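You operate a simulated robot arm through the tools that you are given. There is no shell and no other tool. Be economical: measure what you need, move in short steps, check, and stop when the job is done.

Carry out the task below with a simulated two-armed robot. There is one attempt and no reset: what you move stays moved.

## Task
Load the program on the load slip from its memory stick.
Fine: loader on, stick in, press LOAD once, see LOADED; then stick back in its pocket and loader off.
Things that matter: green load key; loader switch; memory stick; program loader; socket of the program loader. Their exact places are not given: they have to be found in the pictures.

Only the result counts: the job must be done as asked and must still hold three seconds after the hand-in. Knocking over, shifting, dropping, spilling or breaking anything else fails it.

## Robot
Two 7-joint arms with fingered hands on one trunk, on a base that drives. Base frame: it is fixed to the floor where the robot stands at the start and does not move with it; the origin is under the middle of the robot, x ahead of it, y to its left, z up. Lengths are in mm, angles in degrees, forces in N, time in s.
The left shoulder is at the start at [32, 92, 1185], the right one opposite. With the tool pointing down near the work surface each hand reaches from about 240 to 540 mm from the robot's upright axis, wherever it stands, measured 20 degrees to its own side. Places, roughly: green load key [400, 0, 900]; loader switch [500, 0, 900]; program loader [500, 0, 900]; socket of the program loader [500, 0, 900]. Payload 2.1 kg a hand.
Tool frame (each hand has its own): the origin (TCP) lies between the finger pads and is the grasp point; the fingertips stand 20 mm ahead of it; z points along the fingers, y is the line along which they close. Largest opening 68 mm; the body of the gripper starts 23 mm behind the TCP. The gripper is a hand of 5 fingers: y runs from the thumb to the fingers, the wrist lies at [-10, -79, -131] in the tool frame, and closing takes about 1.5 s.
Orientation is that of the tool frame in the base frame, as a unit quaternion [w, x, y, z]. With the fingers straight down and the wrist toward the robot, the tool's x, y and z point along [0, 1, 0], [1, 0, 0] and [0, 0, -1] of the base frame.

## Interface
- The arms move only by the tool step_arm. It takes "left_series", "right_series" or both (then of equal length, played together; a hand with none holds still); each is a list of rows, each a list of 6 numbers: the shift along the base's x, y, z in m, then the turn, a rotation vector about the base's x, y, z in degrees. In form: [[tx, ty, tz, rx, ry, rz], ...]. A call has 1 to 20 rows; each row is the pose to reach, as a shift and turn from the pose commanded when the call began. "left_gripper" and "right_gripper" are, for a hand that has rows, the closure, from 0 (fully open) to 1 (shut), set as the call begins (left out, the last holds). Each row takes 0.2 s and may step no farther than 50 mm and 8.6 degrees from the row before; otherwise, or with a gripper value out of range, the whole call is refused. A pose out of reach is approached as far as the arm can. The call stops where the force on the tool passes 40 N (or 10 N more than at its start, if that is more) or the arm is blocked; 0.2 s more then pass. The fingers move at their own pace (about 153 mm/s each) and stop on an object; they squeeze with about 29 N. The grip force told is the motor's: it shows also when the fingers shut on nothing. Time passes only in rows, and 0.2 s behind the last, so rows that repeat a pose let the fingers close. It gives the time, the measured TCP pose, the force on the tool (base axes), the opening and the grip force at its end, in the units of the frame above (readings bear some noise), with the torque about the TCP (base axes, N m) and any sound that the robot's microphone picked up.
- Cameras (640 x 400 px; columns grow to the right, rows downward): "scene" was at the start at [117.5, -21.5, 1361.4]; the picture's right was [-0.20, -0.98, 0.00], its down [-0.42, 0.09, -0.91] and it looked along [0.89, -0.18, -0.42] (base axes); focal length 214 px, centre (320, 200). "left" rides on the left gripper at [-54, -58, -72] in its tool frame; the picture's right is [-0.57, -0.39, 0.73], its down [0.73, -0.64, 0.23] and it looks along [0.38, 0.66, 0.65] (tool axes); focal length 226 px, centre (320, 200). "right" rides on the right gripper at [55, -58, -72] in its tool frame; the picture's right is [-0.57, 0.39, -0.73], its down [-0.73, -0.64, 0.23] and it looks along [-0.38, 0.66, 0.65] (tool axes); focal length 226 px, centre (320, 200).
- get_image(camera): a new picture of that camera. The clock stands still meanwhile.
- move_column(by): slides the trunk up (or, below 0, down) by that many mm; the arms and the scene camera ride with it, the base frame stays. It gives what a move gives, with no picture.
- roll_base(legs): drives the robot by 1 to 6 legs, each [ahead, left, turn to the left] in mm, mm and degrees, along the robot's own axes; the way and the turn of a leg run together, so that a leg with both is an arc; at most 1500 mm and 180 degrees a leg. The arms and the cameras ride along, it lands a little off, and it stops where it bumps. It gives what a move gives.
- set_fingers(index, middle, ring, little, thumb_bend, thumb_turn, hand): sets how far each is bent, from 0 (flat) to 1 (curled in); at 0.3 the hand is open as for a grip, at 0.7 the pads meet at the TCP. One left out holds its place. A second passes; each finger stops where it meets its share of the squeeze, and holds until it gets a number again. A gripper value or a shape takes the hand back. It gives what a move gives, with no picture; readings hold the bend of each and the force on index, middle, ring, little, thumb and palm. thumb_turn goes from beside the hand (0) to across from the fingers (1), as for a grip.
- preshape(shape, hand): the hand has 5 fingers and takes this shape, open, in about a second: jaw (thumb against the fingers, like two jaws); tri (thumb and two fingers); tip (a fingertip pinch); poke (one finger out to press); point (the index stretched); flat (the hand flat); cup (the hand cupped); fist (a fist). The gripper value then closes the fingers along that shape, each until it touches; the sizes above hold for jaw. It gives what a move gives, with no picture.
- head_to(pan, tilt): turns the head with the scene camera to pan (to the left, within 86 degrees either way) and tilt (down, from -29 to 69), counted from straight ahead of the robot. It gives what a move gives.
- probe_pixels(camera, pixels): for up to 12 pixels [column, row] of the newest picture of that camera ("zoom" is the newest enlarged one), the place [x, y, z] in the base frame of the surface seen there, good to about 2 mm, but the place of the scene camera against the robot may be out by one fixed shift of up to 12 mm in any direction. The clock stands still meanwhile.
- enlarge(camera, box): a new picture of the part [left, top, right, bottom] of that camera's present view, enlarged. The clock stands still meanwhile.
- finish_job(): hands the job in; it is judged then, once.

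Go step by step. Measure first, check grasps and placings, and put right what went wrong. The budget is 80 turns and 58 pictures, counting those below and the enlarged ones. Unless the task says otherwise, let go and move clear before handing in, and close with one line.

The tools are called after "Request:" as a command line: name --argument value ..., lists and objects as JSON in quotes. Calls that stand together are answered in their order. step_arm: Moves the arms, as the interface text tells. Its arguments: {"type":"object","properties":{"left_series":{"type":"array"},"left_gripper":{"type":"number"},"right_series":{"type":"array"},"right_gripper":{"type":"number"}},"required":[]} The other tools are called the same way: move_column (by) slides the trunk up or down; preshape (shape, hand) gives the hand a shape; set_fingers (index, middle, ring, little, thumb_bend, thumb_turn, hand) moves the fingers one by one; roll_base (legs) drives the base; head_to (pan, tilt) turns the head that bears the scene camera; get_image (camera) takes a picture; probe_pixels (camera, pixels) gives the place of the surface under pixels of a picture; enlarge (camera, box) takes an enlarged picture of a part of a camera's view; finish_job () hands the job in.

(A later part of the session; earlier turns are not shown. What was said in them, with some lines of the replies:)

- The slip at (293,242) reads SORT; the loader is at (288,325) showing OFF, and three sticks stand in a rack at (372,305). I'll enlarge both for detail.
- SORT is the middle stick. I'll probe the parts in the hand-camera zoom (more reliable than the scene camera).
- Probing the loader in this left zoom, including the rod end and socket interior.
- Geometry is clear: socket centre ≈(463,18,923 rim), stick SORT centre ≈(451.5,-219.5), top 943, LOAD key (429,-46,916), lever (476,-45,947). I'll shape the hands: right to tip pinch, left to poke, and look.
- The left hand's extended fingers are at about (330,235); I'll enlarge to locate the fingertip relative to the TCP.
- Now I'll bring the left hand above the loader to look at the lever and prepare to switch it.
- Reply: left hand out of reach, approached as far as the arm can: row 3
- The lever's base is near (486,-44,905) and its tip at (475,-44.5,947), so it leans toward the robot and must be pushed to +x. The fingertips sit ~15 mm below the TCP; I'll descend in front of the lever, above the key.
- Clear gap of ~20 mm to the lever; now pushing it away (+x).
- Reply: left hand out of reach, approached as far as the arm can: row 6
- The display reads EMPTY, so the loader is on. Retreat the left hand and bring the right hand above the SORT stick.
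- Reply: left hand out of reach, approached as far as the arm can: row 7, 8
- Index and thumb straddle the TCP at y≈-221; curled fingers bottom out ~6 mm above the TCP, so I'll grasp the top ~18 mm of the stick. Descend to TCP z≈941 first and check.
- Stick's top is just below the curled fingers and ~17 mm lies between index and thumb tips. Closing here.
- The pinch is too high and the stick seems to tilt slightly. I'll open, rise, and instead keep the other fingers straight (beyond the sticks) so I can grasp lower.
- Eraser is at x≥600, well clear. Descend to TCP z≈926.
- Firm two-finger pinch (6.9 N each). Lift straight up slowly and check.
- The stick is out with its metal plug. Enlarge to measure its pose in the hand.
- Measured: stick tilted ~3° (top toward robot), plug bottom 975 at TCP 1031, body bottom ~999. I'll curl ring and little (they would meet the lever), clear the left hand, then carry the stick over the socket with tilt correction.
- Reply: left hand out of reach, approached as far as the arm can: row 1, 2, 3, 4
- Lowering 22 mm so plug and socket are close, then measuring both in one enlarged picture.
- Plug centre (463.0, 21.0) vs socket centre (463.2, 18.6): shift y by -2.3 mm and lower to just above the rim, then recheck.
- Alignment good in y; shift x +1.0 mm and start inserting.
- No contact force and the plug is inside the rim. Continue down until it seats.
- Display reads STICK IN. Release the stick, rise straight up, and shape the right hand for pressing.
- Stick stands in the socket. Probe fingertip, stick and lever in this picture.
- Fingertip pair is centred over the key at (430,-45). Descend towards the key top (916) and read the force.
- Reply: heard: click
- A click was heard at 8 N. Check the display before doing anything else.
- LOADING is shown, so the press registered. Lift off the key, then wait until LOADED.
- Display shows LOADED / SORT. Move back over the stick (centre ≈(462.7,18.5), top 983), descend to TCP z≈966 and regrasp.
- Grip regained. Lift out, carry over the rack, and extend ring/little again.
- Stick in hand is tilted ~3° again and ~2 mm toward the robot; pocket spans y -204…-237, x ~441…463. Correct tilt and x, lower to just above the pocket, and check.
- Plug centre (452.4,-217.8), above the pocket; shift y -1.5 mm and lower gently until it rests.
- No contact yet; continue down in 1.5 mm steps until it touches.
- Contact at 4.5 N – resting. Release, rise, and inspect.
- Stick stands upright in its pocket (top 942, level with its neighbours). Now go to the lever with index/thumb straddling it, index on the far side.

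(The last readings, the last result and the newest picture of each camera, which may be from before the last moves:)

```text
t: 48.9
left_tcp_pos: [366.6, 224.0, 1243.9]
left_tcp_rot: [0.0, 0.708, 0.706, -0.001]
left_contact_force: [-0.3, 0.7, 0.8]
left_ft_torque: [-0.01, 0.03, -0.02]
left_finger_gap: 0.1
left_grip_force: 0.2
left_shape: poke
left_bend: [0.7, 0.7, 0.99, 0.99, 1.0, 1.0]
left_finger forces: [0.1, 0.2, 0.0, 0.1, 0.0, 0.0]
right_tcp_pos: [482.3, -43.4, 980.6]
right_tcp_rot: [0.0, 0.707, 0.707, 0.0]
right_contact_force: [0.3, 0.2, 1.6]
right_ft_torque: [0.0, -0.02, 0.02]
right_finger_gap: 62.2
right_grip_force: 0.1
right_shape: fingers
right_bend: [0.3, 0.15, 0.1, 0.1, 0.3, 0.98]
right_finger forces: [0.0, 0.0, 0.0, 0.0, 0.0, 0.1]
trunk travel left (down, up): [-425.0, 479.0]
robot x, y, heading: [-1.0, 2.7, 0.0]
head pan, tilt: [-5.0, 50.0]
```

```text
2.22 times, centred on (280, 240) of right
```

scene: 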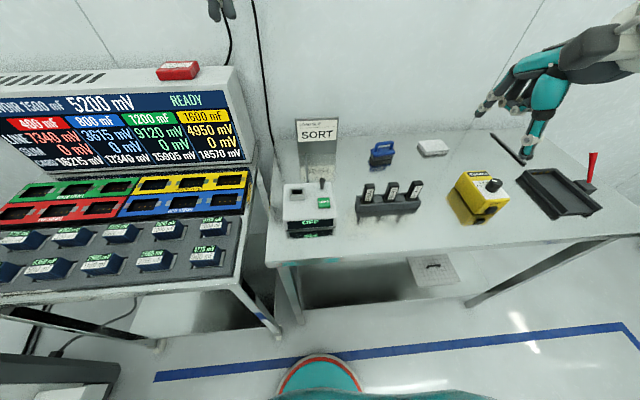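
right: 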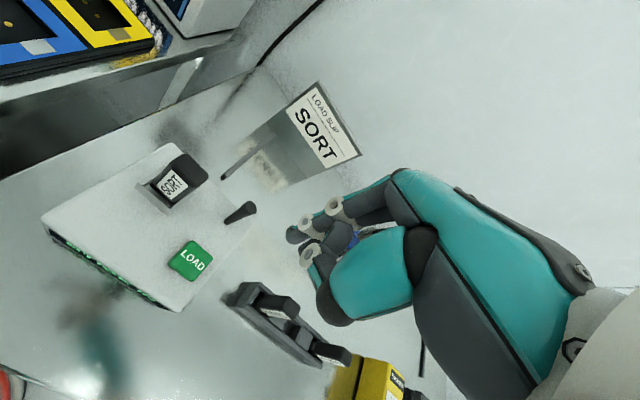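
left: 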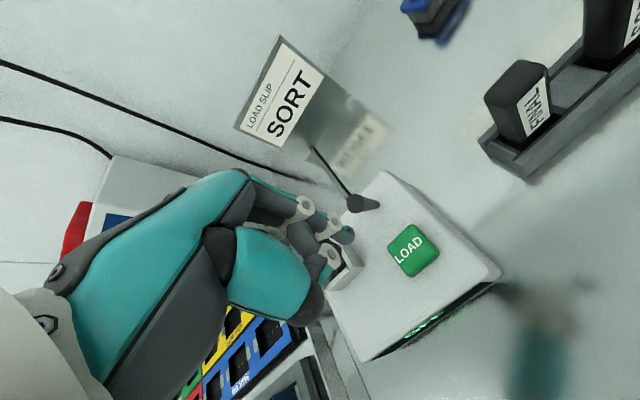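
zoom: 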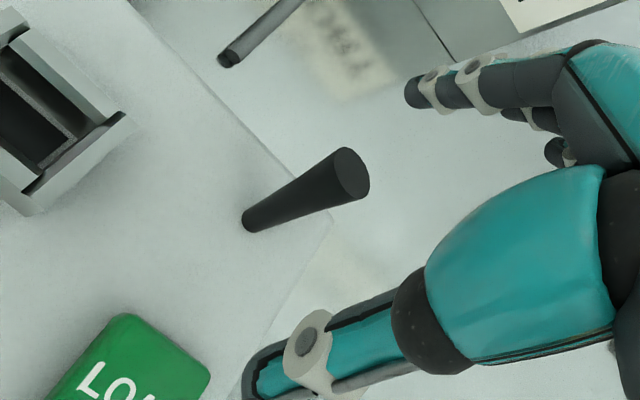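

Lever tip (352,175) lies between index and thumb. Descend and pull toward the robot.

Request:
step_arm --right_series '[[0.002, -0.001, -0.02, 0, 0, 0], [0.002, -0.001, -0.036, 0, 0, 0], [-0.005, -0.001, -0.036, 0, 0, 0], [-0.012, -0.001, -0.036, 0, 0, 0], [-0.018, -0.001, -0.036, 0, 0, 0], [-0.024, -0.001, -0.036, 0, 0, 0], [-0.029, -0.001, -0.036, 0, 0, 0]]'

Request:
enlarge --camera "right" --box '[180, 150, 380, 330]'

```text
t: 50.5
left_tcp_pos: [365.5, 223.2, 1242.8]
left_tcp_rot: [0.0, 0.707, 0.707, -0.002]
left_contact_force: [0.2, 0.2, -1.1]
left_ft_torque: [-0.01, -0.01, -0.03]
left_finger_gap: 0.0
left_grip_force: 0.1
left_shape: poke
left_bend: [0.7, 0.7, 0.99, 0.99, 1.0, 1.0]
left_finger forces: [0.0, 0.0, 0.0, 0.0, 0.0, 0.0]
right_tcp_pos: [452.3, -45.3, 946.0]
right_tcp_rot: [0.0, 0.707, 0.707, 0.0]
right_contact_force: [0.6, 0.3, -0.7]
right_ft_torque: [0.01, -0.02, -0.01]
right_finger_gap: 62.9
right_grip_force: 0.4
right_shape: fingers
right_bend: [0.3, 0.15, 0.1, 0.1, 0.3, 0.98]
right_finger forces: [0.6, 0.0, 0.0, 0.1, 0.1, 0.0]
trunk travel left (down, up): [-425.0, 479.0]
robot x, y, heading: [0.2, -2.2, -0.1]
head pan, tilt: [-5.0, 50.0]
```

```text
2.22 times, centred on (280, 240) of right
```

zoom: 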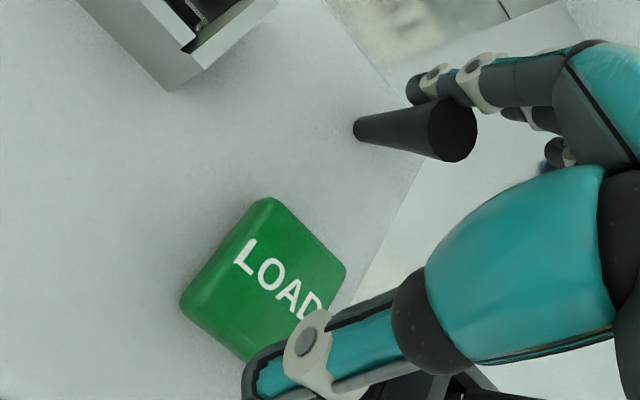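

The lever now leans toward the robot. Back off slightly, rise, and check the display.

Request:
step_arm --right_series '[[0.012, 0, 0, 0, 0, 0], [0.012, 0, 0.03, 0, 0, 0], [0.012, 0, 0.07, 0, 0, 0], [0.0, -0.01, 0.11, 0, 0, 0], [-0.03, -0.04, 0.14, 0, 0, 0], [-0.06, -0.08, 0.15, 0, 0, 0], [-0.09, -0.12, 0.16, 0, 0, 0]]'

Request:
get_image --camera "scene"

Request:
enlarge --camera "scene" --box '[270, 130, 430, 250]'

```text
refused: row 5 steps farther than a row can; nothing moved
```

```text
6 pictures are left
```

scene: 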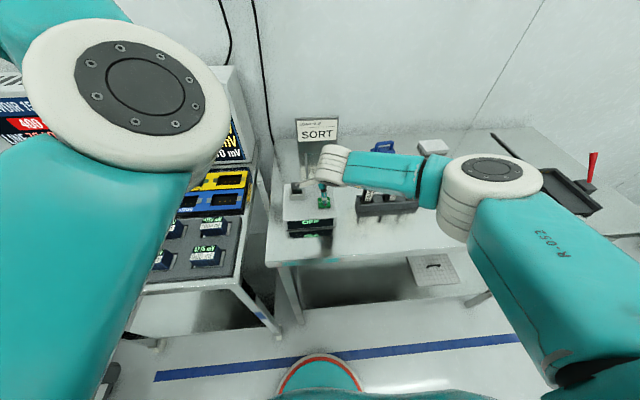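

```text
3.33 times, centred on (350, 190) of scene
```

zoom: 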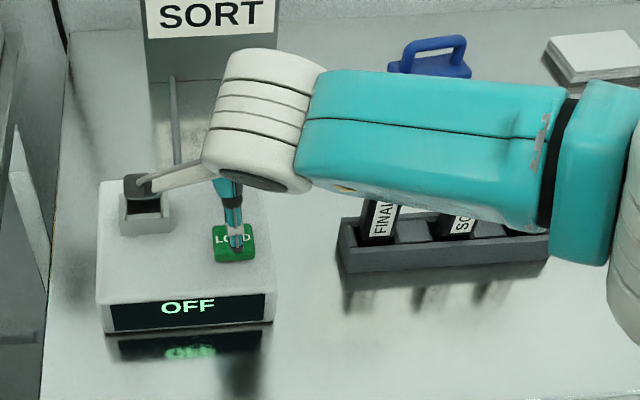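

The display reads OFF; the retreat was refused, so I repeat it with smaller rows.

Request:
step_arm --right_series '[[0.008, 0, 0, 0, 0, 0], [0.008, 0, 0.03, 0, 0, 0], [0.008, 0, 0.07, 0, 0, 0], [0.0, 0, 0.11, 0, 0, 0], [-0.02, -0.03, 0.13, 0, 0, 0], [-0.04, -0.07, 0.14, 0, 0, 0], [-0.06, -0.11, 0.14, 0, 0, 0], [-0.09, -0.14, 0.15, 0, 0, 0], [-0.12, -0.17, 0.16, 0, 0, 0]]'

Request:
enlarge --camera "scene" --box '[270, 100, 490, 250]'

```text
t: 52.5
left_tcp_pos: [365.0, 223.5, 1244.3]
left_tcp_rot: [-0.001, 0.707, 0.707, -0.002]
left_contact_force: [0.7, 0.5, 1.2]
left_ft_torque: [0.0, 0.04, 0.02]
left_finger_gap: 0.0
left_grip_force: 0.1
left_shape: poke
left_bend: [0.7, 0.7, 0.99, 0.99, 1.0, 1.0]
left_finger forces: [0.0, 0.0, 0.1, 0.1, 0.0, 0.1]
right_tcp_pos: [329.7, -214.3, 1107.5]
right_tcp_rot: [0.0, 0.707, 0.707, 0.0]
right_contact_force: [0.2, 0.0, 0.9]
right_ft_torque: [-0.01, 0.0, 0.01]
right_finger_gap: 62.2
right_grip_force: 0.1
right_shape: fingers
right_bend: [0.3, 0.15, 0.1, 0.1, 0.3, 0.98]
right_finger forces: [0.0, 0.1, 0.0, 0.0, 0.1, 0.1]
trunk travel left (down, up): [-425.0, 479.0]
robot x, y, heading: [-1.4, 0.4, -0.4]
head pan, tilt: [-5.0, 50.0]
```

```text
2.67 times, centred on (380, 175) of scene
```

zoom: 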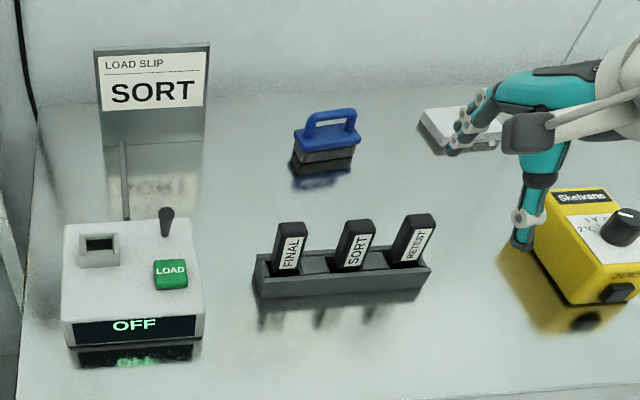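

The loader reads OFF, the SORT stick stands in its pocket, nothing else has moved, and both hands are clear; I'm handing in.

Request:
finish_job

```text
The job is handed in.
```

The SORT program loaded: the display showed LOADED / SORT after one press of LOAD. The stick is back in its pocket, the loader is off, and the job is handed in.
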